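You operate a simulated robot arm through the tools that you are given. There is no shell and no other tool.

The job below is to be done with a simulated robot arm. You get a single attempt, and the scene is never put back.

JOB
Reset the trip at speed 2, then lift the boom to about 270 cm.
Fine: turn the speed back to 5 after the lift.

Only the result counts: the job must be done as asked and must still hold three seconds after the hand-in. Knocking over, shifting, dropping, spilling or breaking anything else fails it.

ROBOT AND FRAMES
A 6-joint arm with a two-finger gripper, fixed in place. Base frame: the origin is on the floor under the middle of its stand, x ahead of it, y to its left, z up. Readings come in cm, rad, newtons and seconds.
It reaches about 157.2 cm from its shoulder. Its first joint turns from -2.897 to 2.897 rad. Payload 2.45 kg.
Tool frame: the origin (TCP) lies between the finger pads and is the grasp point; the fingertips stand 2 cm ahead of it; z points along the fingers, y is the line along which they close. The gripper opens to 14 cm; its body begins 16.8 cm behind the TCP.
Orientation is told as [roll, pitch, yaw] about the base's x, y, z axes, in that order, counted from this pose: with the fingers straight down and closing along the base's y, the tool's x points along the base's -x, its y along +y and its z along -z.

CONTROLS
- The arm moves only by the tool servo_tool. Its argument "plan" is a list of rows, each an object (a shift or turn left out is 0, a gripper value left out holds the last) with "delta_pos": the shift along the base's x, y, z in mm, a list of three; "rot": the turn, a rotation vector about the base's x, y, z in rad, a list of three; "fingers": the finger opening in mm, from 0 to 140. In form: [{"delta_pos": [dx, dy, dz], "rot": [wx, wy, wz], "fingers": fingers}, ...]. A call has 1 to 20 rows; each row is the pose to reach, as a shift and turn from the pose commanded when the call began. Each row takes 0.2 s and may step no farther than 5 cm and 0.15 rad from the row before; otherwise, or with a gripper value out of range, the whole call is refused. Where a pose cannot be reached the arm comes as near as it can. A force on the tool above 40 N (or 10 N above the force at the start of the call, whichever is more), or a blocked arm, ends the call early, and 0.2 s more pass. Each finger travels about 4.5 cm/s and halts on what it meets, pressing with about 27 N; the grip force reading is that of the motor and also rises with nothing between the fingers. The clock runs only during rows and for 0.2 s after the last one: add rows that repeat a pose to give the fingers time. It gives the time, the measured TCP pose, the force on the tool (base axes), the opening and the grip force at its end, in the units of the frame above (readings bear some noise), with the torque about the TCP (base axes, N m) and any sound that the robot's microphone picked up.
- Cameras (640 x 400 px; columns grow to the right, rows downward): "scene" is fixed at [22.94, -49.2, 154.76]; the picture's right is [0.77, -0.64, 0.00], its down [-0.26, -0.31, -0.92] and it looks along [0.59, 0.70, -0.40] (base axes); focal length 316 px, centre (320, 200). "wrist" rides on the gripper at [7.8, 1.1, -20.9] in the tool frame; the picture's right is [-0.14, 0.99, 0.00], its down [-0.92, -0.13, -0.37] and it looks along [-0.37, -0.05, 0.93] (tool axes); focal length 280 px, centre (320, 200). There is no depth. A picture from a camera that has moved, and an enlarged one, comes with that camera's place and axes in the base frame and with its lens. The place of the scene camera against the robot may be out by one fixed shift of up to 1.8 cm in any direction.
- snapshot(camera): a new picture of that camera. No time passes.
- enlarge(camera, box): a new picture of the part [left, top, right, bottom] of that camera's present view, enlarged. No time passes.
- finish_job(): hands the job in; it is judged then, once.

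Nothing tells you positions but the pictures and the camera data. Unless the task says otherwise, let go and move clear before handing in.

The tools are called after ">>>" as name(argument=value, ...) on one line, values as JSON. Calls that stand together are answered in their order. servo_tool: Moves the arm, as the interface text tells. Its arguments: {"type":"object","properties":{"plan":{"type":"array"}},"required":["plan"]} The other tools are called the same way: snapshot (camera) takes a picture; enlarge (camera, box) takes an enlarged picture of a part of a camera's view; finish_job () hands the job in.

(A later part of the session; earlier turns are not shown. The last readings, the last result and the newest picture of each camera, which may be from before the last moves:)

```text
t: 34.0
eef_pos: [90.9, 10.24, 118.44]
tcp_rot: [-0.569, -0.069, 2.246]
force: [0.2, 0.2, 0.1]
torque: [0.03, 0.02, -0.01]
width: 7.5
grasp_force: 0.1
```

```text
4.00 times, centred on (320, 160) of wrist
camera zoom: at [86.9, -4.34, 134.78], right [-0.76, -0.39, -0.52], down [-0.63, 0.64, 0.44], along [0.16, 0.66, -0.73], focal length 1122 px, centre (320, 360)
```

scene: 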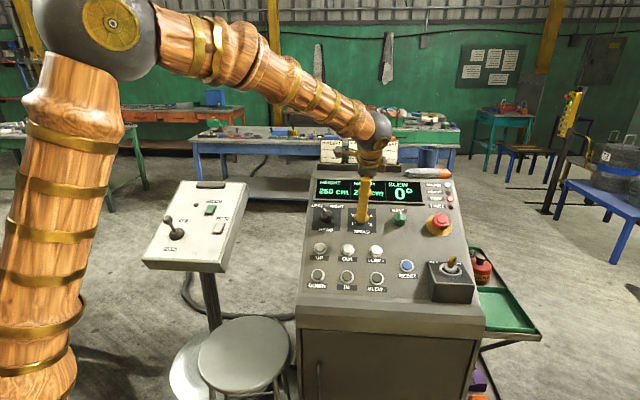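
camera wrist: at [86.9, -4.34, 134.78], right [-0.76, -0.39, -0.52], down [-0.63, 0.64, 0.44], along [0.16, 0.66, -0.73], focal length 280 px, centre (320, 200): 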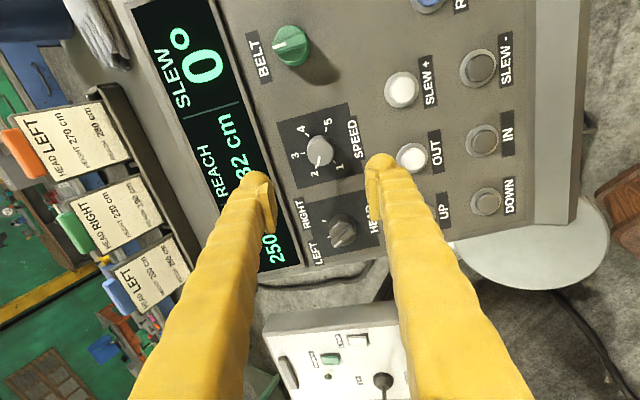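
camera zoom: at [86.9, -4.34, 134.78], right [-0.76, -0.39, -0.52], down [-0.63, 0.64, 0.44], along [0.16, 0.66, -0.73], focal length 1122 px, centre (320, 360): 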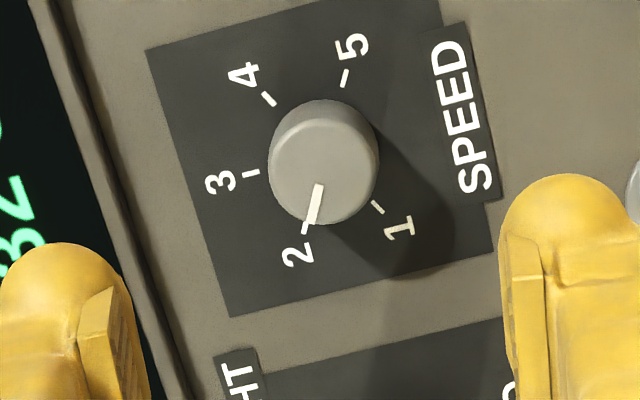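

The speed is clearly at 2. Before pressing RESET I'll close the fingers in free air to see the tip shape, since that sets which part touches the button.

>>> servo_tool(plan=[{"fingers": 50}, {"fingers": 20}, {"fingers": 0}, {"fingers": 0}, {"fingers": 0}, {"fingers": 0}, {"fingers": 0}])

>>> enlarge(camera="wrist", box=[220, 120, 420, 245])

>>> enlarge(camera="scene", box=[310, 120, 430, 225])

```text
t: 35.6
eef_pos: [90.82, 10.34, 118.46]
tcp_rot: [-0.567, -0.069, 2.247]
force: [-0.7, 0.7, 0.3]
torque: [0.02, -0.03, 0.01]
width: 0.0
grasp_force: 26.5
```

```text
3.20 times, centred on (320, 182) of wrist
camera zoom: at [86.92, -4.33, 134.75], right [-0.76, -0.39, -0.52], down [-0.63, 0.64, 0.44], along [0.16, 0.67, -0.73], focal length 897 px, centre (320, 256)
```

zoom: 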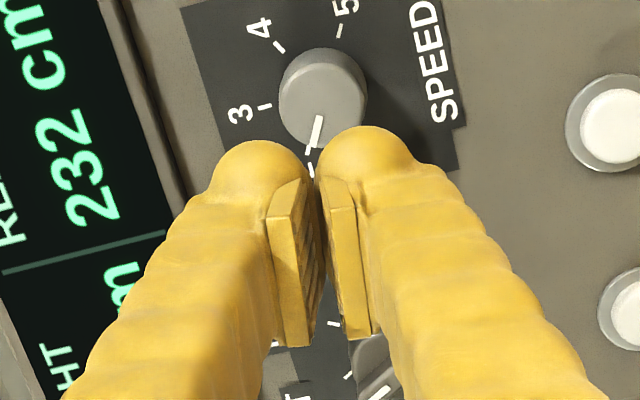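

```text
3.81 times, centred on (370, 172) of scene
camera zoom: at [22.94, -49.2, 154.76], right [0.77, -0.64, 0.0], down [-0.26, -0.31, -0.92], along [0.59, 0.7, -0.4], focal length 1205 px, centre (130, 305)
```

zoom: 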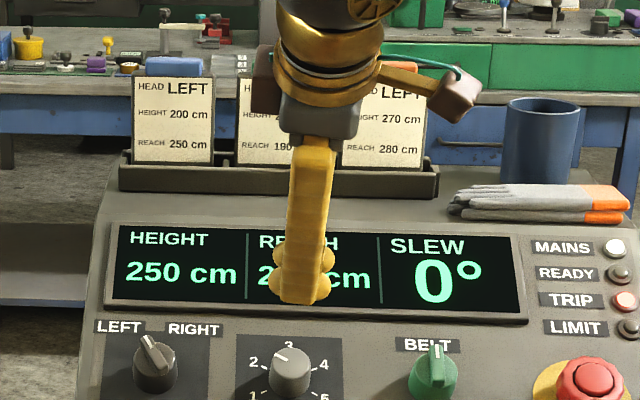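

Closed tips are two balls about 2.8 cm apart. I'll tilt the tool 0.2 rad so one ball leads and presses the button centre, and hover over RESET first to verify.

>>> servo_tool(plan=[{"delta_pos": [7, -28, -25]}, {"delta_pos": [13, -55, -50]}, {"delta_pos": [20, -83, -75]}, {"delta_pos": [26, -110, -99], "rot": [0.0625, -0.078, -0.007]}, {"delta_pos": [33, -138, -124], "rot": [0.125, -0.156, -0.014]}, {"delta_pos": [39.2, -165.3, -148.4], "rot": [0.125, -0.156, -0.014]}, {"delta_pos": [39.2, -165.3, -148.4], "rot": [0.125, -0.156, -0.014]}, {"delta_pos": [39.2, -165.3, -148.4], "rot": [0.125, -0.156, -0.014]}])

>>> snapshot(camera="wrist")

>>> enlarge(camera="scene", box=[330, 180, 490, 305])

```text
t: 37.4
eef_pos: [96.67, -4.93, 106.55]
tcp_rot: [-0.715, -0.087, 2.22]
force: [0.3, 0.5, 0.4]
torque: [-0.02, 0.0, 0.0]
width: 0.0
grasp_force: 27.2
out of reach, approached as far as the arm can: row 5, 6, 7, 8
```

```text
taken
camera wrist: at [90.51, -21.07, 120.89], right [-0.71, -0.3, -0.64], down [-0.65, 0.62, 0.44], along [0.26, 0.73, -0.63], focal length 280 px, centre (320, 200)
```

wrist: 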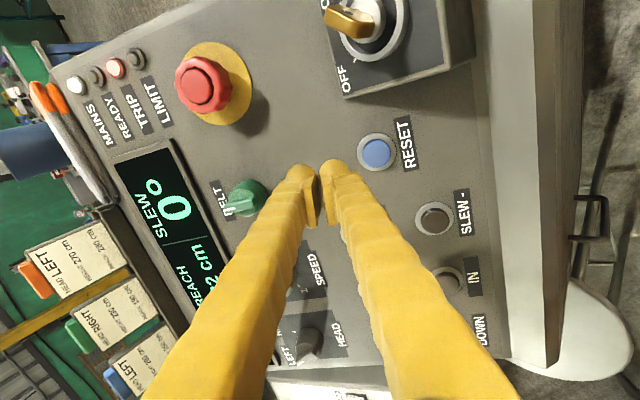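

```text
3.20 times, centred on (410, 242) of scene
camera zoom: at [22.94, -49.2, 154.76], right [0.77, -0.64, 0.0], down [-0.26, -0.31, -0.92], along [0.59, 0.7, -0.4], focal length 1012 px, centre (32, 64)
```

zoom: 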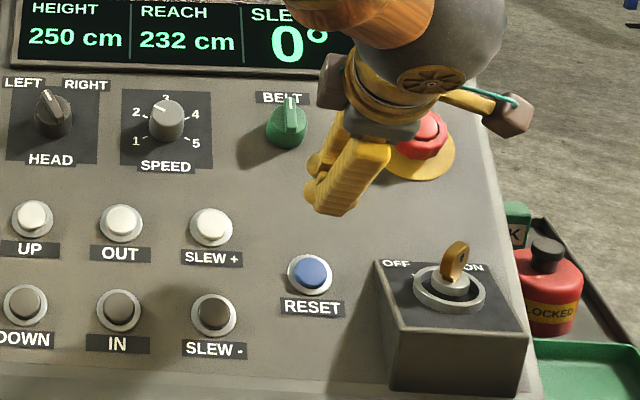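

That roll hits the wrist limit near RESET; nothing was touched. I'll lift away along the normal and roll back to the mid-range orientation instead.

>>> servo_tool(plan=[{"delta_pos": [-11, -11, 25], "rot": [0.0551, 0.0551, -0.121]}, {"delta_pos": [-23, -23, 50], "rot": [0.1103, 0.1103, -0.2419]}, {"delta_pos": [-23, -23, 50], "rot": [0.1654, 0.1654, -0.3629]}, {"delta_pos": [-23, -23, 50], "rot": [0.2206, 0.2206, -0.4838]}, {"delta_pos": [-23, -23, 50], "rot": [0.2757, 0.2757, -0.6048]}, {"delta_pos": [-23, -23, 50], "rot": [0.3309, 0.3309, -0.7258]}, {"delta_pos": [-23, -23, 50], "rot": [0.386, 0.386, -0.8467]}, {"delta_pos": [-23, -23, 50], "rot": [0.4412, 0.4412, -0.9677]}, {"delta_pos": [-23, -23, 50], "rot": [0.4963, 0.4963, -1.0886]}, {"delta_pos": [-23, -23, 50], "rot": [0.5515, 0.5515, -1.2096]}, {"delta_pos": [-23, -23, 50], "rot": [0.5515, 0.5515, -1.2096]}])

```text
t: 39.8
eef_pos: [94.1, -7.3, 111.7]
tcp_rot: [-0.129, -0.573, 0.749]
force: [-0.7, 0.2, 0.4]
torque: [0.0, -0.03, -0.01]
width: 0.0
grasp_force: 26.7
```

Now I apply the small tilt so the right-hand fingertip leads, and hover about 8 cm off RESET.

>>> servo_tool(plan=[{"delta_pos": [-4, 5, -30], "rot": [0.0652, 0.0652, 0.0715]}, {"delta_pos": [-7, 9, -60], "rot": [0.1303, 0.1303, 0.1429]}, {"delta_pos": [-10.4, 13.2, -87.5], "rot": [0.1955, 0.1955, 0.2144]}, {"delta_pos": [-10.4, 13.2, -87.5], "rot": [0.1955, 0.1955, 0.2144]}, {"delta_pos": [-10.4, 13.2, -87.5], "rot": [0.1955, 0.1955, 0.2144]}])

>>> snapshot(camera="wrist")

>>> enlarge(camera="scene", box=[330, 180, 490, 305])

```text
t: 41.0
eef_pos: [93.21, -5.91, 102.92]
tcp_rot: [0.199, -0.567, 0.788]
force: [-0.6, -0.2, 0.1]
torque: [0.05, 0.01, -0.01]
width: 0.0
grasp_force: 27.2
```

```text
taken
camera wrist: at [82.86, -20.69, 116.09], right [-0.68, 0.69, 0.24], down [0.56, 0.28, 0.78], along [0.47, 0.66, -0.58], focal length 280 px, centre (320, 200)
```

wrist: 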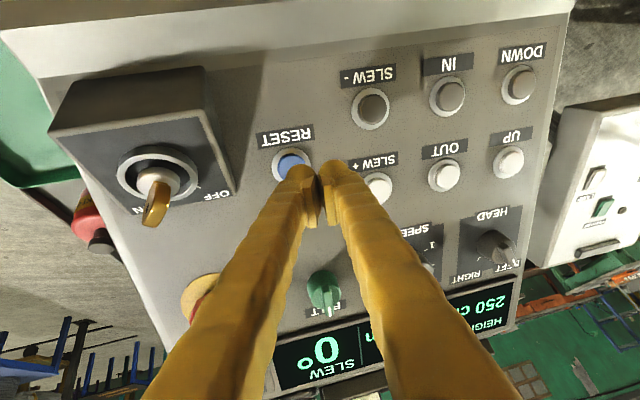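

```text
3.20 times, centred on (410, 242) of scene
camera zoom: at [22.94, -49.2, 154.76], right [0.77, -0.64, 0.0], down [-0.26, -0.31, -0.92], along [0.59, 0.7, -0.4], focal length 1012 px, centre (32, 64)
```

zoom: 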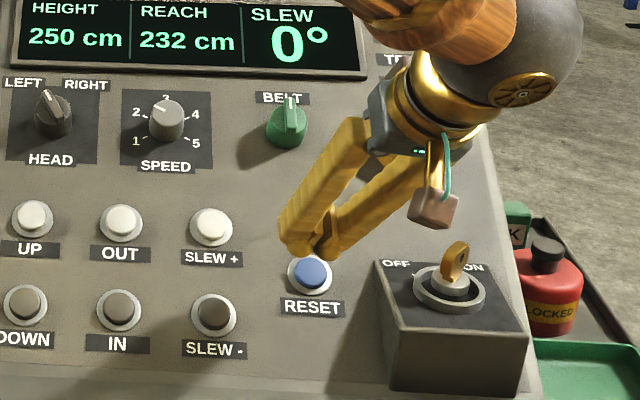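

>>> enlarge(camera="wrist", box=[240, 110, 380, 230])

```text
3.33 times, centred on (310, 170) of wrist
camera zoom: at [82.86, -20.69, 116.09], right [-0.68, 0.69, 0.24], down [0.56, 0.28, 0.78], along [0.47, 0.66, -0.58], focal length 935 px, centre (353, 300)
```

zoom: 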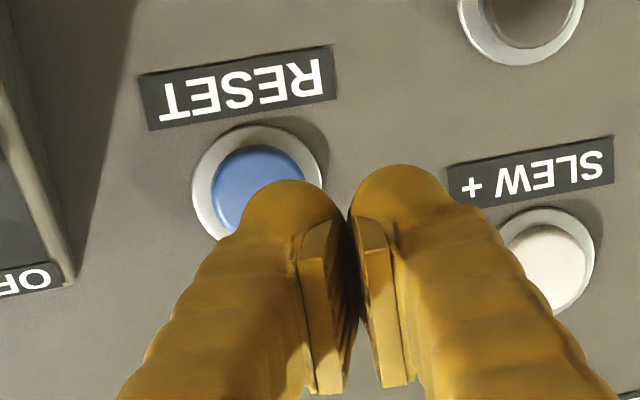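

Alignment matches the prediction within a millimetre. I'll advance along the normal to about 2 cm above RESET, then look again.

>>> servo_tool(plan=[{"delta_pos": [8, 8, -17]}, {"delta_pos": [15, 15, -34]}, {"delta_pos": [23, 23, -50.4]}, {"delta_pos": [23, 23, -50.4]}, {"delta_pos": [23, 23, -50.4]}])

>>> enlarge(camera="wrist", box=[240, 110, 380, 230])

>>> enlarge(camera="scene", box=[360, 210, 460, 290])

```text
t: 42.2
eef_pos: [95.49, -3.63, 97.82]
tcp_rot: [0.199, -0.567, 0.787]
force: [-0.3, 0.2, 0.0]
torque: [0.01, 0.0, -0.01]
width: 0.0
grasp_force: 27.1
```

```text
3.33 times, centred on (310, 170) of wrist
camera zoom: at [85.23, -18.44, 111.06], right [-0.68, 0.69, 0.24], down [0.56, 0.28, 0.78], along [0.47, 0.66, -0.58], focal length 935 px, centre (353, 300)
```

zoom: 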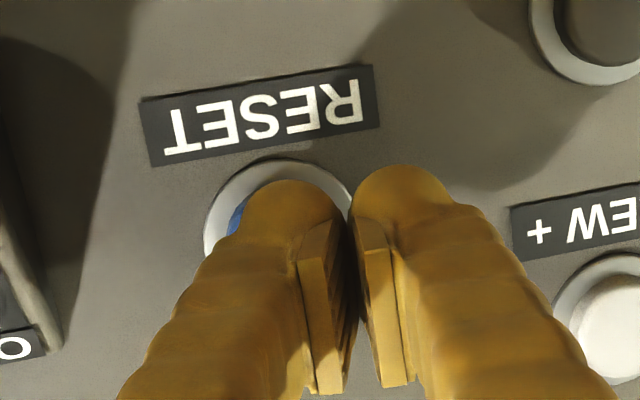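

```text
5.00 times, centred on (410, 250) of scene
camera zoom: at [22.94, -49.2, 154.76], right [0.77, -0.64, 0.0], down [-0.26, -0.31, -0.92], along [0.59, 0.7, -0.4], focal length 1581 px, centre (-130, -50)
```

zoom: 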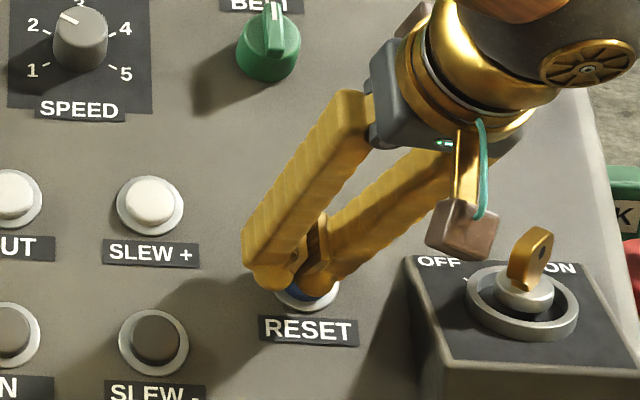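

The right fingertip is over the cap. I'll press in small steps and watch force, sound and the lamps.

>>> servo_tool(plan=[{"delta_pos": [1.9, 1.9, -4.2]}, {"delta_pos": [3.1, 3.1, -6.7]}, {"delta_pos": [3.8, 3.8, -8.4]}, {"delta_pos": [4.6, 4.6, -10.1]}, {"delta_pos": [5.4, 5.4, -11.8]}])

>>> enlarge(camera="scene", box=[360, 210, 460, 290])

>>> enlarge(camera="scene", box=[300, 165, 480, 265])

```text
t: 43.4
eef_pos: [96.15, -3.12, 96.64]
tcp_rot: [0.199, -0.568, 0.788]
force: [-1.7, -1.8, 3.7]
torque: [-0.06, 0.01, -0.07]
width: 0.0
grasp_force: 26.8
heard: click
```

```text
5.00 times, centred on (410, 250) of scene
camera zoom: at [22.94, -49.2, 154.76], right [0.77, -0.64, 0.0], down [-0.26, -0.31, -0.92], along [0.59, 0.7, -0.4], focal length 1581 px, centre (-130, -50)
```

zoom: 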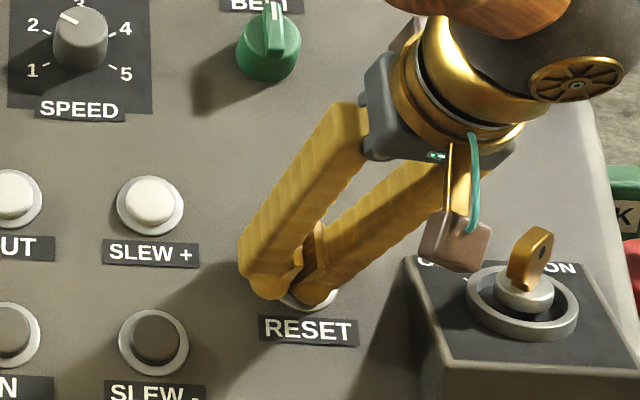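

```text
3.56 times, centred on (390, 215) of scene
camera zoom: at [22.94, -49.2, 154.76], right [0.77, -0.64, 0.0], down [-0.26, -0.31, -0.92], along [0.59, 0.7, -0.4], focal length 1125 px, centre (71, 147)
```

zoom: 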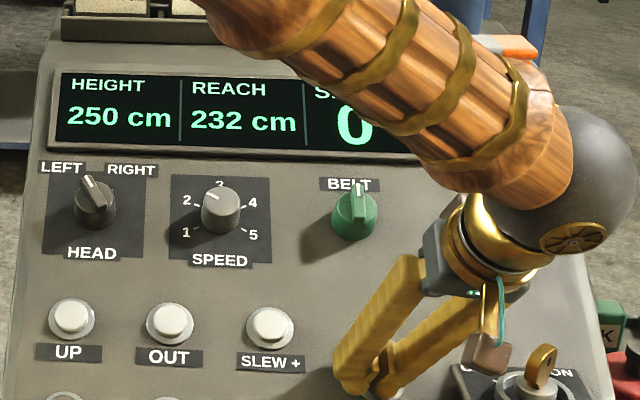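

A click was heard with light force (about 4.5 N). I'll hold briefly, then release and back off to read the lamps.

>>> servo_tool(plan=[{"delta_pos": [0, 0, 0]}, {"delta_pos": [0, 0, 0]}, {"delta_pos": [-6, -6, 13]}, {"delta_pos": [-20, -20, 44]}, {"delta_pos": [-35, -35, 77]}, {"delta_pos": [-50, -50, 110]}, {"delta_pos": [-50, -50, 110]}])

>>> snapshot(camera="wrist")

>>> snapshot(camera="scene")

```text
t: 45.0
eef_pos: [91.15, -8.16, 107.68]
tcp_rot: [0.199, -0.568, 0.788]
force: [0.2, -0.7, 0.3]
torque: [-0.01, -0.03, 0.01]
width: 0.0
grasp_force: 26.7
```

```text
taken
camera wrist: at [80.71, -22.9, 120.88], right [-0.68, 0.69, 0.24], down [0.56, 0.28, 0.78], along [0.47, 0.66, -0.58], focal length 280 px, centre (320, 200)
```

wrist: 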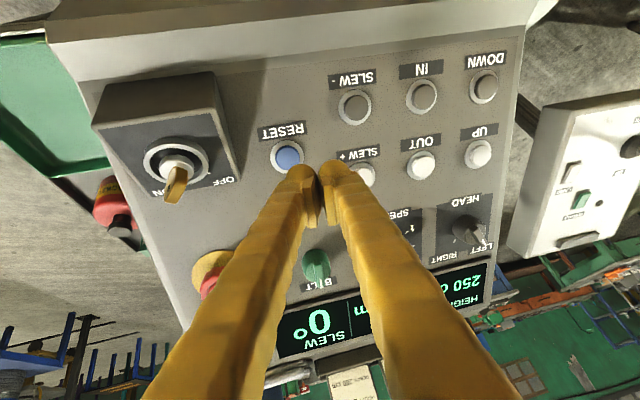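

```text
taken
```

scene: 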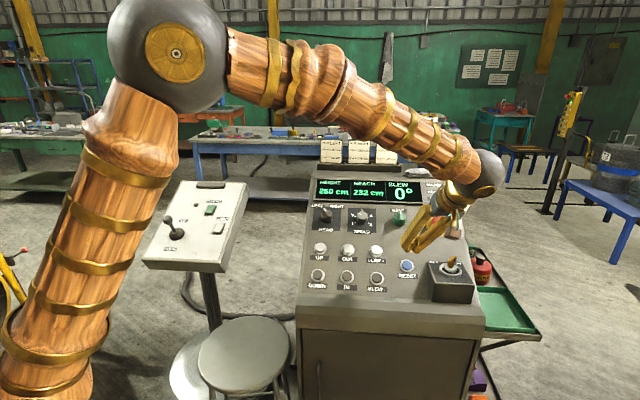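

The arm hides the lamps from the scene camera. I'll move to a hover over UP with the same orientation, which should uncover them.

>>> servo_tool(plan=[{"delta_pos": [-22, 36, 0]}, {"delta_pos": [-44, 71, 0]}, {"delta_pos": [-65, 107, 0]}, {"delta_pos": [-87, 143, 0]}, {"delta_pos": [-109, 179, -5]}, {"delta_pos": [-131, 214, -15]}, {"delta_pos": [-152.5, 250, -22]}, {"delta_pos": [-152.5, 250, -22]}, {"delta_pos": [-152.5, 250, -22]}])

>>> snapshot(camera="wrist")

>>> snapshot(camera="scene")

>>> enlarge(camera="scene", box=[300, 165, 480, 265])

>>> enlarge(camera="wrist", box=[240, 110, 380, 230])

```text
t: 47.0
eef_pos: [75.89, 16.91, 105.59]
tcp_rot: [0.198, -0.566, 0.788]
force: [-0.2, 0.2, 0.0]
torque: [-0.01, -0.03, 0.01]
width: 0.0
grasp_force: 27.0
```

```text
taken
camera wrist: at [65.52, 2.08, 118.71], right [-0.68, 0.69, 0.24], down [0.56, 0.28, 0.78], along [0.47, 0.66, -0.58], focal length 280 px, centre (320, 200)
```

wrist: 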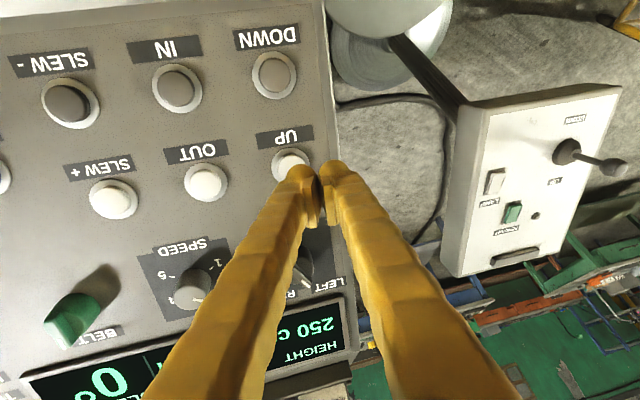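

```text
taken
```

scene: 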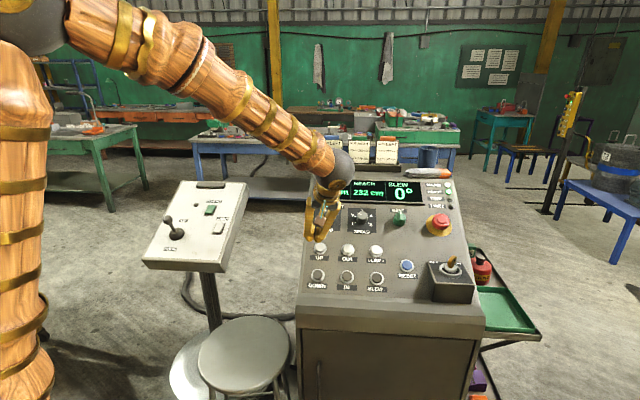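

```text
3.56 times, centred on (390, 215) of scene
camera zoom: at [22.94, -49.2, 154.76], right [0.77, -0.64, 0.0], down [-0.26, -0.31, -0.92], along [0.59, 0.7, -0.4], focal length 1125 px, centre (71, 147)
```

zoom: 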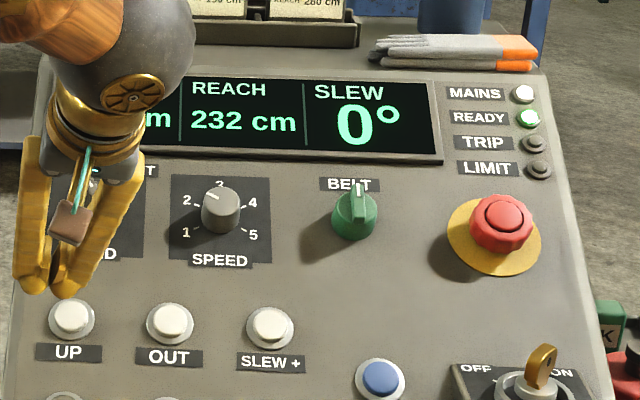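

```text
3.33 times, centred on (310, 170) of wrist
camera zoom: at [65.52, 2.08, 118.71], right [-0.68, 0.69, 0.24], down [0.56, 0.28, 0.78], along [0.47, 0.66, -0.58], focal length 935 px, centre (353, 300)
```

zoom: 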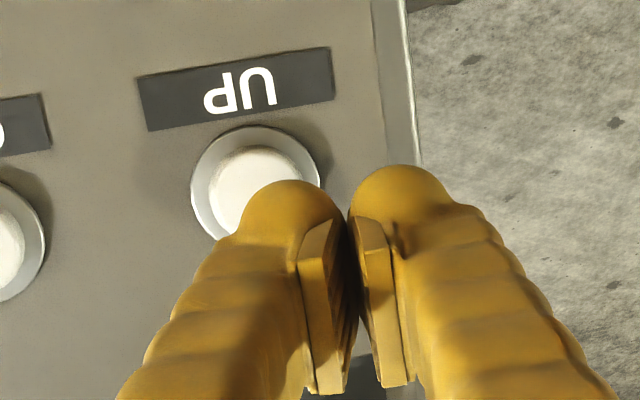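

READY is green and TRIP is off, so the reset at speed 2 worked. UP is aligned the same way; I'll descend to about 2 cm above it and confirm I can read the height from the wrist view.

>>> servo_tool(plan=[{"delta_pos": [8, 8, -17]}, {"delta_pos": [15, 15, -34]}, {"delta_pos": [23, 23, -50.4]}, {"delta_pos": [23, 23, -50.4]}, {"delta_pos": [23, 23, -50.4]}])

>>> snapshot(camera="wrist")

>>> enlarge(camera="scene", box=[290, 160, 470, 300])

```text
t: 48.2
eef_pos: [78.17, 19.13, 100.6]
tcp_rot: [0.2, -0.567, 0.788]
force: [0.5, -0.3, 0.3]
torque: [-0.04, 0.01, 0.01]
width: 0.0
grasp_force: 26.7
```

```text
taken
camera wrist: at [67.89, 4.38, 113.66], right [-0.68, 0.69, 0.24], down [0.56, 0.28, 0.78], along [0.47, 0.66, -0.58], focal length 280 px, centre (320, 200)
```

wrist: 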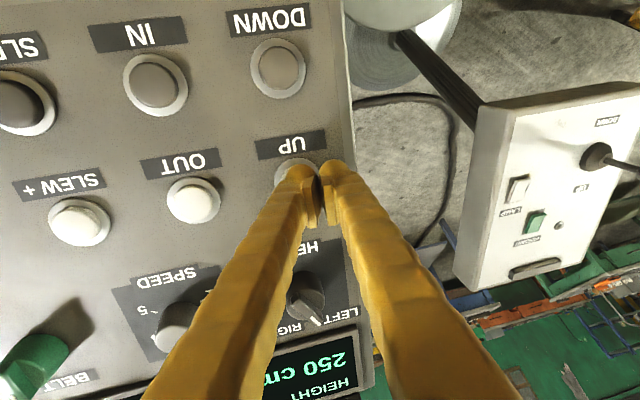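

```text
2.86 times, centred on (380, 230) of scene
camera zoom: at [22.94, -49.2, 154.76], right [0.77, -0.64, 0.0], down [-0.26, -0.31, -0.92], along [0.59, 0.7, -0.4], focal length 904 px, centre (149, 114)
```

zoom: 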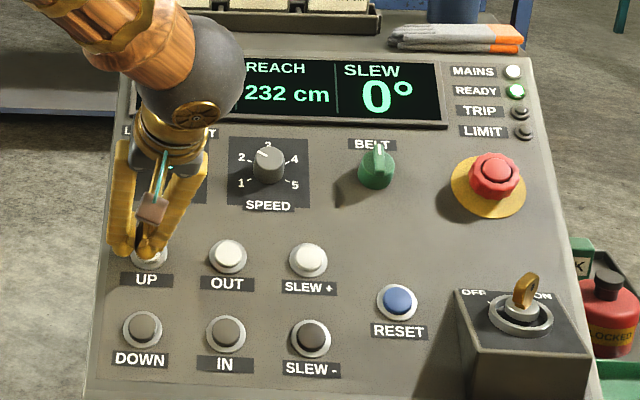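

I can read "250 cm" in the wrist view between the fingers. I'll make a first short press of UP to learn the lift rate.

>>> servo_tool(plan=[{"delta_pos": [3.1, 3.1, -6.7]}, {"delta_pos": [4.2, 4.2, -9.2]}, {"delta_pos": [5.9, 5.9, -12.6]}, {"delta_pos": [5.9, 5.9, -12.6]}, {"delta_pos": [2.0, 2.0, -4.2]}, {"delta_pos": [0, 0, 0]}])

>>> enlarge(camera="wrist", box=[240, 320, 400, 400])

>>> enlarge(camera="scene", box=[290, 160, 470, 300])

```text
t: 49.6
eef_pos: [78.21, 19.22, 100.35]
tcp_rot: [0.199, -0.567, 0.788]
force: [-0.3, -0.2, -0.1]
torque: [0.02, 0.0, -0.01]
width: 0.0
grasp_force: 27.2
heard: click
```

```text
4.00 times, centred on (320, 360) of wrist
camera zoom: at [67.82, 4.4, 113.64], right [-0.68, 0.69, 0.24], down [0.56, 0.28, 0.78], along [0.47, 0.66, -0.58], focal length 1122 px, centre (320, -440)
```

zoom: 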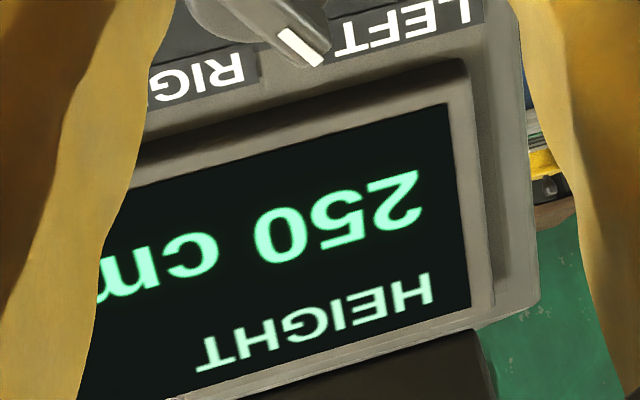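

```text
2.86 times, centred on (380, 230) of scene
camera zoom: at [22.94, -49.2, 154.76], right [0.77, -0.64, 0.0], down [-0.26, -0.31, -0.92], along [0.59, 0.7, -0.4], focal length 904 px, centre (149, 114)
```

zoom: 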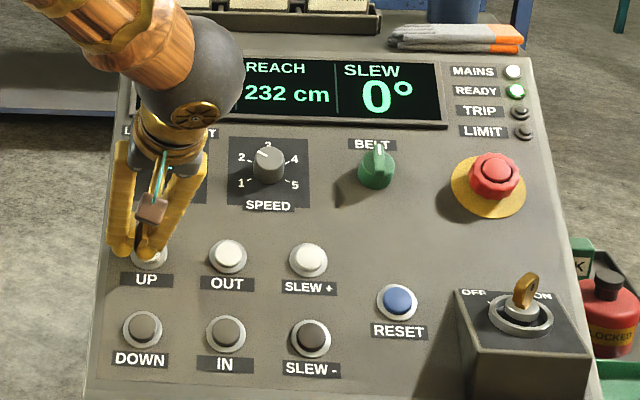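

A click, but the height still reads 250, so the press may have been too short. I'll hold UP for about a second.

>>> servo_tool(plan=[{"delta_pos": [3.1, 3.1, -6.7]}, {"delta_pos": [4.2, 4.2, -9.2]}, {"delta_pos": [5.9, 5.9, -12.6]}, {"delta_pos": [5.9, 5.9, -12.6]}, {"delta_pos": [5.9, 5.9, -12.6]}, {"delta_pos": [5.9, 5.9, -12.6]}, {"delta_pos": [5.9, 5.9, -12.6]}])

>>> enlarge(camera="wrist", box=[240, 320, 400, 400])

>>> snapshot(camera="scene")

```text
t: 51.2
eef_pos: [78.68, 19.78, 99.15]
tcp_rot: [0.198, -0.568, 0.787]
force: [-1.2, -2.0, 2.1]
torque: [-0.04, 0.04, -0.02]
width: 0.0
grasp_force: 26.7
heard: click
```

```text
4.00 times, centred on (320, 360) of wrist
camera zoom: at [68.37, 5.03, 112.4], right [-0.68, 0.69, 0.24], down [0.56, 0.28, 0.78], along [0.47, 0.66, -0.58], focal length 1122 px, centre (320, -440)
```

zoom: 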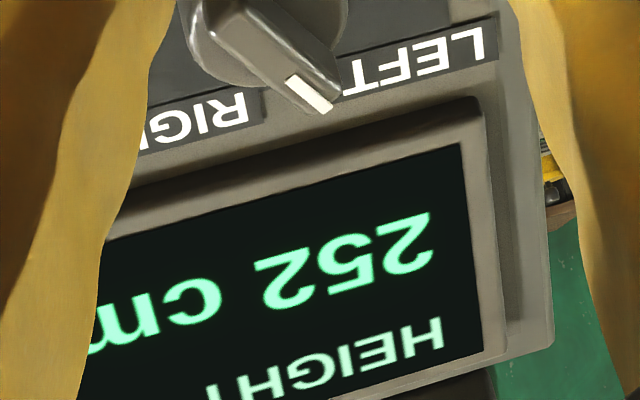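

```text
taken
```

scene: 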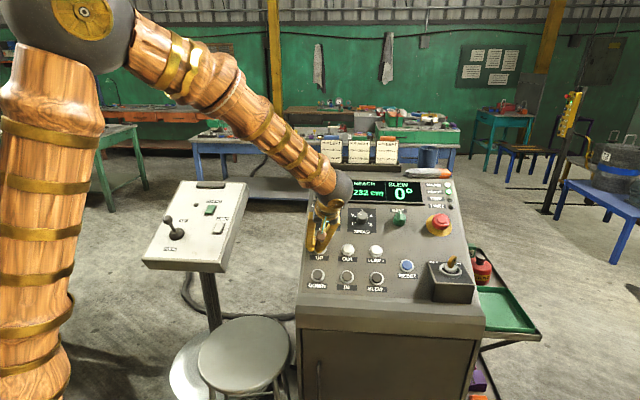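

The height is rising (252). I'll keep holding for another second to measure the rate.

>>> servo_tool(plan=[{"delta_pos": [0, 0, 0]}, {"delta_pos": [0, 0, 0]}, {"delta_pos": [0, 0, 0]}, {"delta_pos": [0, 0, 0]}])

>>> enlarge(camera="wrist", box=[240, 320, 400, 400])

```text
t: 52.2
eef_pos: [78.75, 19.74, 99.41]
tcp_rot: [0.198, -0.569, 0.787]
force: [-1.0, -1.8, 2.5]
torque: [-0.04, 0.0, -0.02]
width: 0.01
grasp_force: 26.8
```

```text
4.00 times, centred on (320, 360) of wrist
camera zoom: at [68.37, 5.03, 112.4], right [-0.68, 0.69, 0.24], down [0.56, 0.28, 0.78], along [0.47, 0.66, -0.58], focal length 1122 px, centre (320, -440)
```

zoom: 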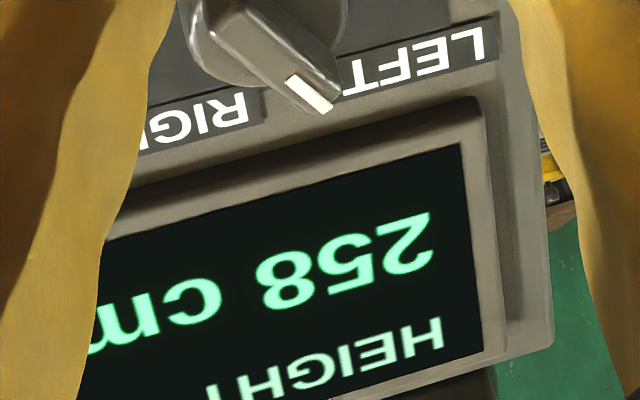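

The rate is about 6 cm/s. I'll hold one more second (to about 264), then refine.

>>> servo_tool(plan=[{"delta_pos": [0, 0, 0]}, {"delta_pos": [0, 0, 0]}, {"delta_pos": [0, 0, 0]}, {"delta_pos": [0, 0, 0]}])

>>> enlarge(camera="wrist", box=[240, 320, 400, 400])

>>> enlarge(camera="scene", box=[290, 160, 470, 300])

```text
t: 53.2
eef_pos: [78.74, 19.82, 99.3]
tcp_rot: [0.199, -0.566, 0.787]
force: [-0.5, -1.1, 2.3]
torque: [-0.02, 0.02, -0.01]
width: 0.01
grasp_force: 27.4
```

```text
4.00 times, centred on (320, 360) of wrist
camera zoom: at [68.37, 5.03, 112.4], right [-0.68, 0.69, 0.24], down [0.56, 0.28, 0.78], along [0.47, 0.66, -0.58], focal length 1122 px, centre (320, -440)
```

zoom: 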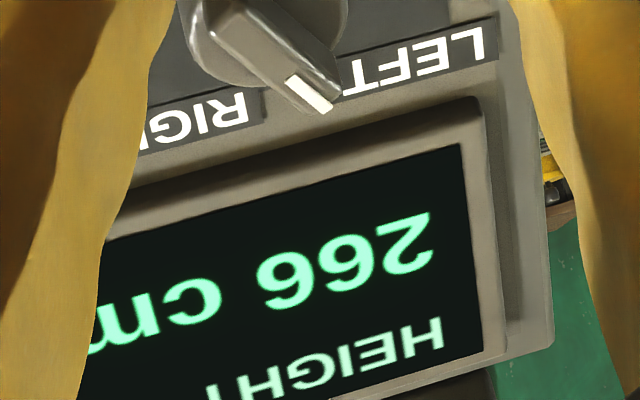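

```text
2.86 times, centred on (380, 230) of scene
camera zoom: at [22.94, -49.2, 154.76], right [0.77, -0.64, 0.0], down [-0.26, -0.31, -0.92], along [0.59, 0.7, -0.4], focal length 904 px, centre (149, 114)
```

zoom: 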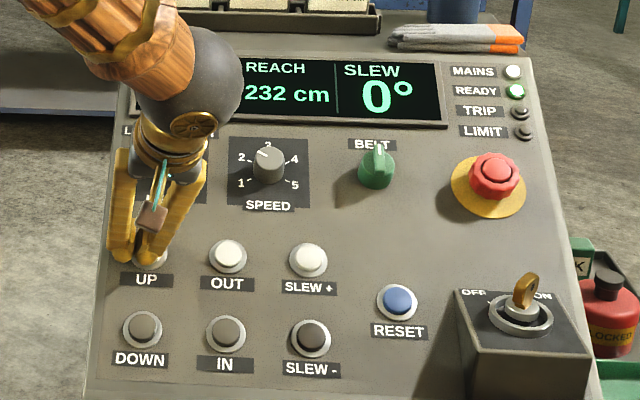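

It's at 266, rising at about 8 cm/s. Release takes a moment, so I let go now and see where it settles.

>>> servo_tool(plan=[{"delta_pos": [-5.9, -5.9, 12.6]}, {"delta_pos": [-5.9, -5.9, 12.6]}, {"delta_pos": [-5.9, -5.9, 12.6]}])

>>> enlarge(camera="wrist", box=[240, 320, 400, 400])

```text
t: 54.0
eef_pos: [78.14, 19.14, 100.36]
tcp_rot: [0.199, -0.568, 0.788]
force: [0.1, -0.4, 0.3]
torque: [0.01, -0.05, -0.04]
width: 0.03
grasp_force: 27.1
```

```text
4.00 times, centred on (320, 360) of wrist
camera zoom: at [67.79, 4.41, 113.65], right [-0.68, 0.69, 0.24], down [0.56, 0.28, 0.78], along [0.47, 0.66, -0.58], focal length 1122 px, centre (320, -440)
```

zoom: 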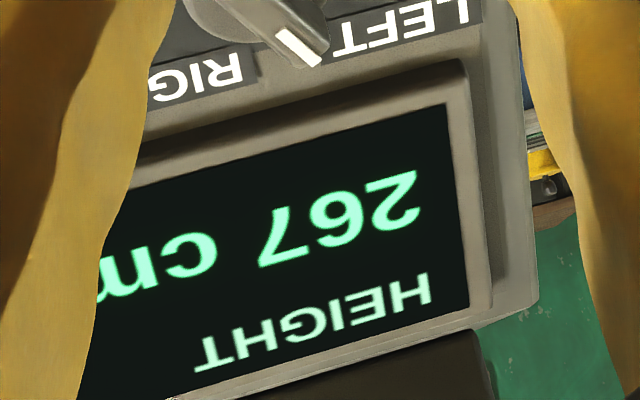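

It stopped at 267. The lift ramps up at about 4 cm/s², so a press of about 1.2 s should add roughly 3 cm.

>>> servo_tool(plan=[{"delta_pos": [3.1, 3.1, -6.7]}, {"delta_pos": [4.2, 4.2, -9.2]}, {"delta_pos": [5.9, 5.9, -12.6]}, {"delta_pos": [5.9, 5.9, -12.6]}, {"delta_pos": [5.9, 5.9, -12.6]}, {"delta_pos": [5.9, 5.9, -12.6]}, {"delta_pos": [5.9, 5.9, -12.6]}, {"delta_pos": [5.9, 5.9, -12.6]}, {"delta_pos": [0, 0, 0]}, {"delta_pos": [0, 0, 0]}, {"delta_pos": [0, 0, 0]}])

>>> enlarge(camera="wrist", box=[240, 320, 400, 400])

```text
t: 56.4
eef_pos: [78.06, 19.26, 100.45]
tcp_rot: [0.199, -0.567, 0.787]
force: [-0.3, 0.1, -0.5]
torque: [0.0, 0.03, 0.0]
width: 0.03
grasp_force: 27.3
heard: click
```

```text
4.00 times, centred on (320, 360) of wrist
camera zoom: at [67.77, 4.45, 113.63], right [-0.68, 0.69, 0.24], down [0.56, 0.28, 0.78], along [0.47, 0.66, -0.58], focal length 1122 px, centre (320, -440)
```

zoom: 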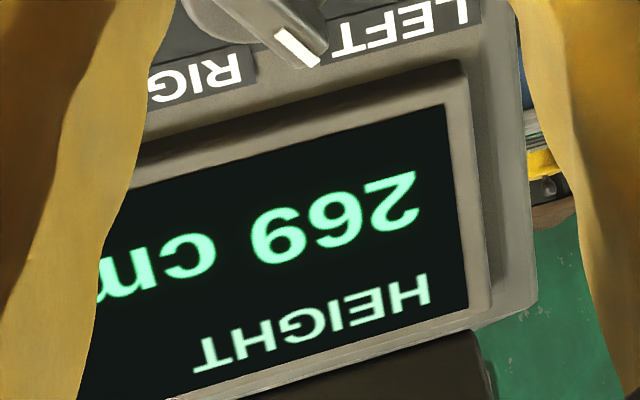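

269 now. One more brief press (about 0.7 s) should bring it to 270.

>>> servo_tool(plan=[{"delta_pos": [3.1, 3.1, -6.7]}, {"delta_pos": [4.2, 4.2, -9.2]}, {"delta_pos": [5.9, 5.9, -12.6]}, {"delta_pos": [5.9, 5.9, -12.6]}, {"delta_pos": [5.9, 5.9, -12.6]}, {"delta_pos": [5.9, 5.9, -12.6]}, {"delta_pos": [0, 0, 0]}, {"delta_pos": [0, 0, 0]}, {"delta_pos": [0, 0, 0]}])

>>> enlarge(camera="wrist", box=[240, 320, 400, 400])

```text
t: 58.4
eef_pos: [78.2, 19.26, 100.37]
tcp_rot: [0.199, -0.568, 0.788]
force: [0.7, -0.1, 0.9]
torque: [0.0, 0.04, -0.05]
width: 0.02
grasp_force: 26.8
heard: click
```

```text
4.00 times, centred on (320, 360) of wrist
camera zoom: at [67.8, 4.51, 113.65], right [-0.68, 0.69, 0.24], down [0.56, 0.28, 0.78], along [0.47, 0.66, -0.58], focal length 1122 px, centre (320, -440)
```

zoom: 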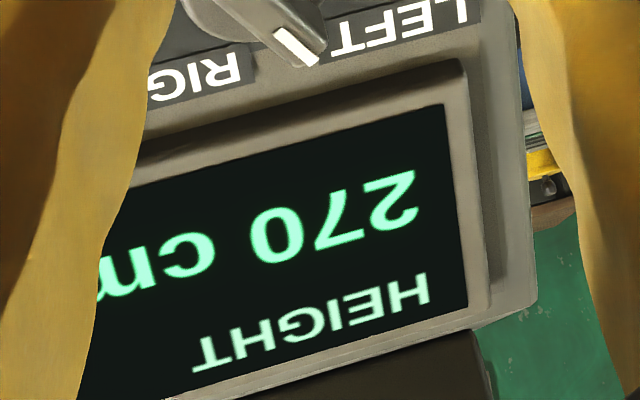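

The display reads 270 cm. Now I retreat along the normal, undo the tilt, and head back over the SPEED knob.

>>> servo_tool(plan=[{"delta_pos": [-13, -13, 28]}, {"delta_pos": [-28, -28, 62]}, {"delta_pos": [-46, -46, 101], "rot": [-0.0595, -0.0595, -0.054]}, {"delta_pos": [-46, -46, 101], "rot": [-0.119, -0.119, -0.108]}, {"delta_pos": [-46, -46, 101], "rot": [-0.119, -0.119, -0.108]}])

>>> enlarge(camera="scene", box=[290, 160, 470, 300])

>>> snapshot(camera="wrist")

```text
t: 59.6
eef_pos: [73.52, 14.67, 110.46]
tcp_rot: [-0.003, -0.568, 0.786]
force: [0.3, -0.4, 0.0]
torque: [0.0, 0.01, -0.01]
width: 0.0
grasp_force: 26.6
```

```text
2.86 times, centred on (380, 230) of scene
camera zoom: at [22.94, -49.2, 154.76], right [0.77, -0.64, 0.0], down [-0.26, -0.31, -0.92], along [0.59, 0.7, -0.4], focal length 904 px, centre (149, 114)
```

zoom: 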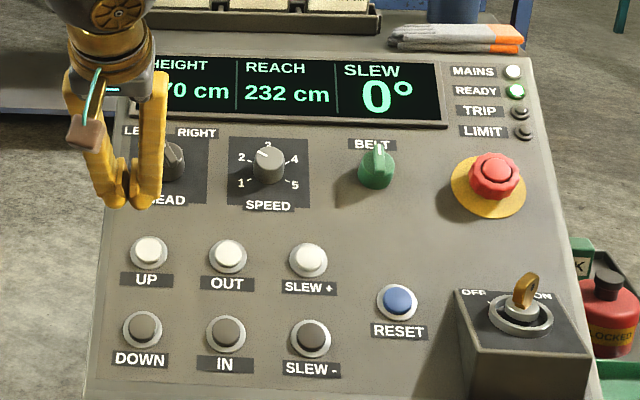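

```text
taken
camera wrist: at [60.12, 2.7, 123.89], right [-0.62, 0.78, 0.07], down [0.5, 0.32, 0.81], along [0.61, 0.54, -0.59], focal length 280 px, centre (320, 200)
```

wrist: 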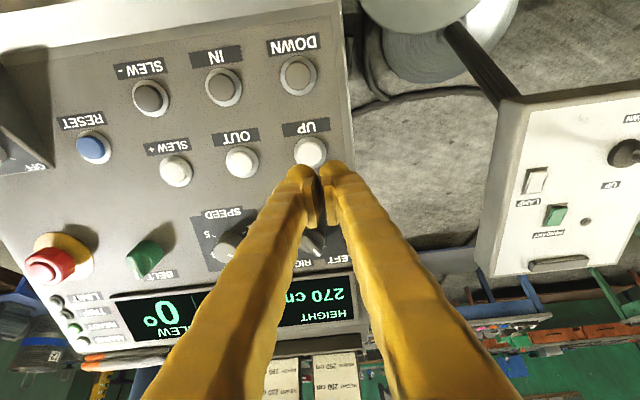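

Height 270, READY still on. I'll move over SPEED at about 15 cm off the panel, opening the fingers, then roll to +1.44 rad.

>>> servo_tool(plan=[{"delta_pos": [30, -5, 20], "fingers": 0}, {"delta_pos": [70, -12, 35], "fingers": 0}, {"delta_pos": [110, -20, 45], "fingers": 30}, {"delta_pos": [150, -27, 52], "fingers": 75}, {"delta_pos": [184, -33.6, 54.6], "fingers": 75}, {"delta_pos": [184, -33.6, 54.6], "fingers": 75}, {"delta_pos": [184, -33.6, 54.6], "fingers": 75}])

>>> servo_tool(plan=[{"rot": [-0.0551, -0.0551, 0.121]}, {"rot": [-0.1103, -0.1103, 0.2419]}, {"rot": [-0.1654, -0.1654, 0.3629]}, {"rot": [-0.2206, -0.2206, 0.4838]}, {"rot": [-0.2757, -0.2757, 0.6048]}, {"rot": [-0.3309, -0.3309, 0.7258]}, {"rot": [-0.386, -0.386, 0.8467]}, {"rot": [-0.4412, -0.4412, 0.9677]}, {"rot": [-0.4963, -0.4963, 1.0886]}, {"rot": [-0.5515, -0.5515, 1.2096]}, {"rot": [-0.5515, -0.5515, 1.2096]}])

>>> snapshot(camera="wrist")

>>> enlarge(camera="wrist", box=[270, 110, 370, 195])

```text
t: 61.2
eef_pos: [92.06, 11.34, 115.87]
tcp_rot: [0.001, -0.569, 0.789]
force: [0.1, -0.1, -0.7]
torque: [0.0, 0.02, 0.02]
width: 7.51
grasp_force: 0.0
```

```text
t: 63.6
eef_pos: [91.91, 11.4, 115.92]
tcp_rot: [-0.569, -0.065, 2.246]
force: [-0.1, 0.6, 0.3]
torque: [0.0, -0.02, 0.02]
width: 7.49
grasp_force: 0.0
```

```text
taken
camera wrist: at [87.96, -3.34, 132.43], right [-0.76, -0.39, -0.52], down [-0.63, 0.64, 0.44], along [0.17, 0.66, -0.73], focal length 280 px, centre (320, 200)
```

wrist: 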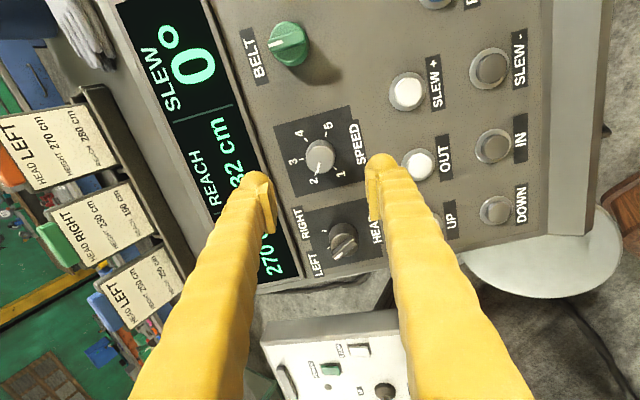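

```text
4.71 times, centred on (320, 152) of wrist
camera zoom: at [87.96, -3.34, 132.43], right [-0.76, -0.39, -0.52], down [-0.63, 0.64, 0.44], along [0.17, 0.66, -0.73], focal length 1320 px, centre (320, 424)
```

zoom: 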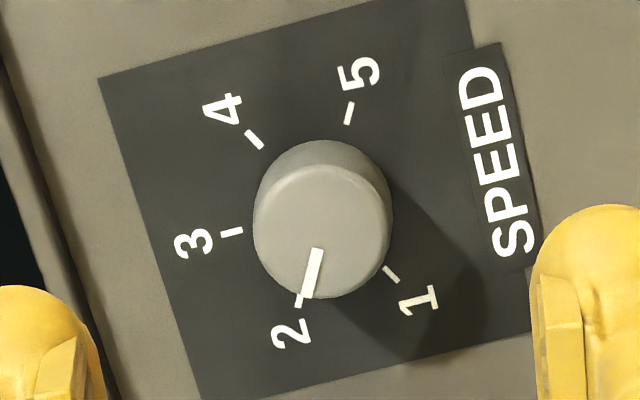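

Everything is aligned and the pointer is at 2. I'll descend over the knob along the normal.

>>> servo_tool(plan=[{"delta_pos": [13, 13, -28]}, {"delta_pos": [26, 26, -57]}, {"delta_pos": [38, 38, -83]}, {"delta_pos": [46.2, 46.2, -101.3]}, {"delta_pos": [46.2, 46.2, -101.3]}, {"delta_pos": [46.2, 46.2, -101.3]}])

>>> enlarge(camera="wrist", box=[220, 120, 420, 245])

```text
t: 65.0
eef_pos: [96.63, 15.82, 105.77]
tcp_rot: [-0.568, -0.067, 2.244]
force: [0.6, 0.1, -0.8]
torque: [0.0, 0.04, -0.02]
width: 7.5
grasp_force: 0.0
```

```text
3.20 times, centred on (320, 182) of wrist
camera zoom: at [92.54, 1.21, 122.29], right [-0.76, -0.39, -0.52], down [-0.63, 0.64, 0.44], along [0.17, 0.66, -0.73], focal length 897 px, centre (320, 256)
```

zoom: 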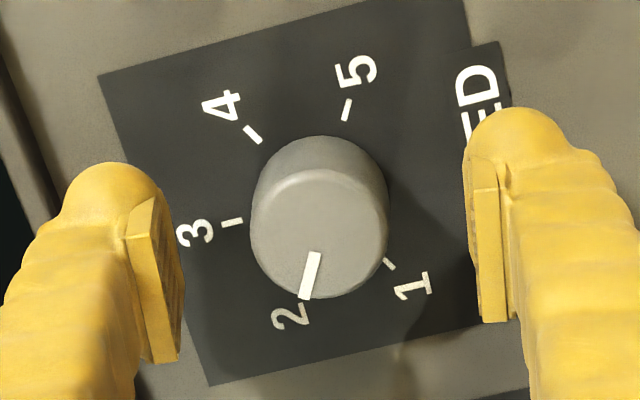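

The fingers straddle the knob. Closing on it.

>>> servo_tool(plan=[{"fingers": 50}, {"fingers": 20}, {"fingers": 20}, {"fingers": 20}, {"fingers": 20}])

>>> servo_tool(plan=[{"rot": [0.0573, 0.0573, -0.1257]}, {"rot": [0.1146, 0.1146, -0.2513]}, {"rot": [0.1719, 0.1719, -0.377]}, {"rot": [0.2292, 0.2292, -0.5027]}, {"rot": [0.2865, 0.2865, -0.6283]}, {"rot": [0.3438, 0.3438, -0.754]}, {"rot": [0.4011, 0.4011, -0.8796]}, {"rot": [0.4011, 0.4011, -0.8796]}])

>>> enlarge(camera="wrist", box=[220, 120, 420, 245])

```text
t: 66.2
eef_pos: [96.53, 15.81, 105.86]
tcp_rot: [-0.568, -0.068, 2.243]
force: [3.0, 2.5, -0.2]
torque: [-0.04, 0.01, 0.01]
width: 3.51
grasp_force: 44.4
```

```text
t: 68.0
eef_pos: [96.62, 15.85, 105.86]
tcp_rot: [-0.239, -0.518, 1.242]
force: [-29.4, -18.1, 3.7]
torque: [-0.1, 0.33, 0.09]
width: 3.44
grasp_force: 45.2
```

```text
3.20 times, centred on (320, 182) of wrist
camera zoom: at [85.36, 1.91, 119.32], right [-0.83, 0.53, -0.14], down [0.23, 0.56, 0.79], along [0.5, 0.63, -0.59], focal length 897 px, centre (320, 256)
```

zoom: 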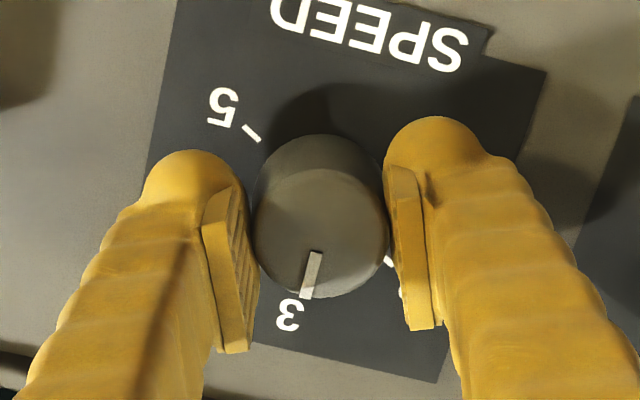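

The knob follows to 3, but side force is 35 N. I'll relieve it with a small shift before continuing.

>>> servo_tool(plan=[{"delta_pos": [-0.8, -0.5, 0.0]}, {"delta_pos": [-0.8, -0.5, 0.0]}])

```text
t: 68.6
eef_pos: [96.44, 15.94, 105.78]
tcp_rot: [-0.241, -0.517, 1.243]
force: [-11.4, -6.1, -4.6]
torque: [-0.03, 0.1, 0.04]
width: 3.47
grasp_force: 44.7
```

That relieved most of it (about 22 N per mm). I'll ease a little more and turn the next 60° to 4.

>>> servo_tool(plan=[{"delta_pos": [-0.4, -0.2, -0.2], "rot": [0.0573, 0.0573, -0.1257]}, {"delta_pos": [-0.4, -0.2, -0.2], "rot": [0.1146, 0.1146, -0.2513]}, {"delta_pos": [-0.4, -0.2, -0.2], "rot": [0.1719, 0.1719, -0.377]}, {"delta_pos": [-0.4, -0.2, -0.2], "rot": [0.2292, 0.2292, -0.5027]}, {"delta_pos": [-0.4, -0.2, -0.2], "rot": [0.2865, 0.2865, -0.6283]}, {"delta_pos": [-0.4, -0.2, -0.2], "rot": [0.3438, 0.3438, -0.754]}, {"delta_pos": [-0.4, -0.2, -0.2], "rot": [0.4011, 0.4011, -0.8796]}, {"delta_pos": [-0.4, -0.2, -0.2], "rot": [0.4011, 0.4011, -0.8796]}])

>>> enlarge(camera="wrist", box=[220, 120, 420, 245])

```text
t: 70.4
eef_pos: [96.5, 15.94, 105.94]
tcp_rot: [0.374, -0.44, 0.048]
force: [8.9, 23.8, 2.5]
torque: [0.15, -0.03, 0.05]
width: 3.44
grasp_force: 44.9
```

```text
3.20 times, centred on (320, 182) of wrist
camera zoom: at [81.24, 8.45, 120.47], right [-0.07, 0.92, 0.39], down [0.72, -0.22, 0.66], along [0.69, 0.33, -0.64], focal length 897 px, centre (320, 256)
```

zoom: 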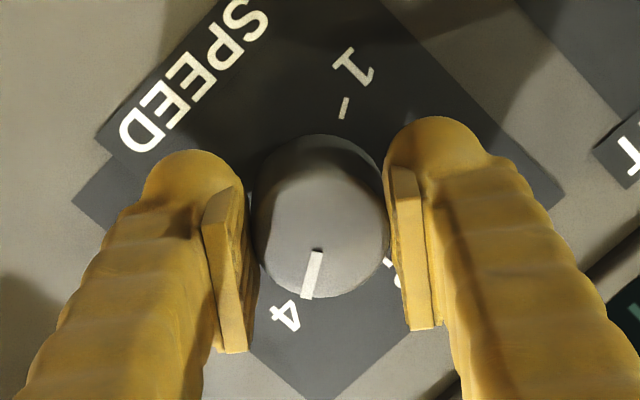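

Now at 4. I'll ease toward +y by about 1 mm and turn the last 60° to 5.

>>> servo_tool(plan=[{"delta_pos": [0.3, 0.9, 0.1], "rot": [0, 0, 0]}, {"delta_pos": [0.3, 0.9, 0.1], "rot": [0.0573, 0.0573, -0.1257]}, {"delta_pos": [0.3, 0.9, 0.1], "rot": [0.1146, 0.1146, -0.2513]}, {"delta_pos": [0.3, 0.9, 0.1], "rot": [0.1719, 0.1719, -0.377]}, {"delta_pos": [0.3, 0.9, 0.1], "rot": [0.2292, 0.2292, -0.5027]}, {"delta_pos": [0.3, 0.9, 0.1], "rot": [0.2865, 0.2865, -0.6283]}, {"delta_pos": [0.3, 0.9, 0.1], "rot": [0.3438, 0.3438, -0.754]}, {"delta_pos": [0.3, 0.9, 0.1], "rot": [0.4011, 0.4011, -0.8796]}, {"delta_pos": [0.3, 0.9, 0.1], "rot": [0.4011, 0.4011, -0.8796]}])

>>> enlarge(camera="wrist", box=[220, 120, 420, 245])

>>> enlarge(camera="scene", box=[290, 160, 470, 300])

```text
t: 72.4
eef_pos: [96.47, 15.98, 105.83]
tcp_rot: [0.569, 0.076, -0.891]
force: [1.7, 10.6, 7.6]
torque: [0.19, 0.01, 0.08]
width: 3.45
grasp_force: 45.0
```

```text
3.20 times, centred on (320, 182) of wrist
camera zoom: at [84.35, 14.34, 124.56], right [0.76, 0.39, 0.52], down [0.35, -0.92, 0.17], along [0.55, 0.05, -0.84], focal length 897 px, centre (320, 256)
```

zoom: 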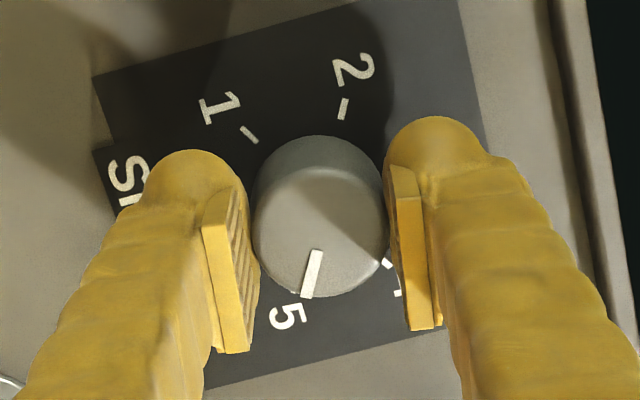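

```text
2.86 times, centred on (380, 230) of scene
camera zoom: at [22.94, -49.2, 154.76], right [0.77, -0.64, 0.0], down [-0.26, -0.31, -0.92], along [0.59, 0.7, -0.4], focal length 904 px, centre (149, 114)
```

zoom: 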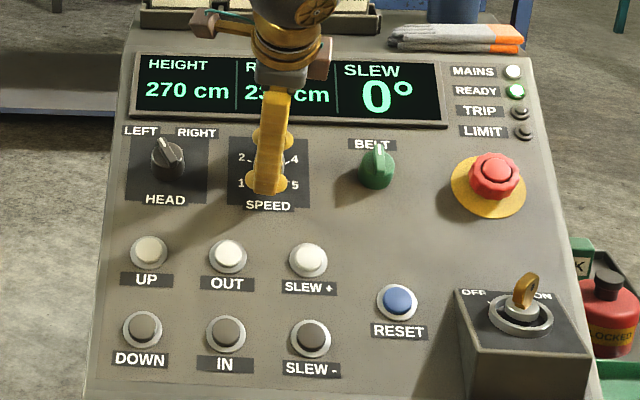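

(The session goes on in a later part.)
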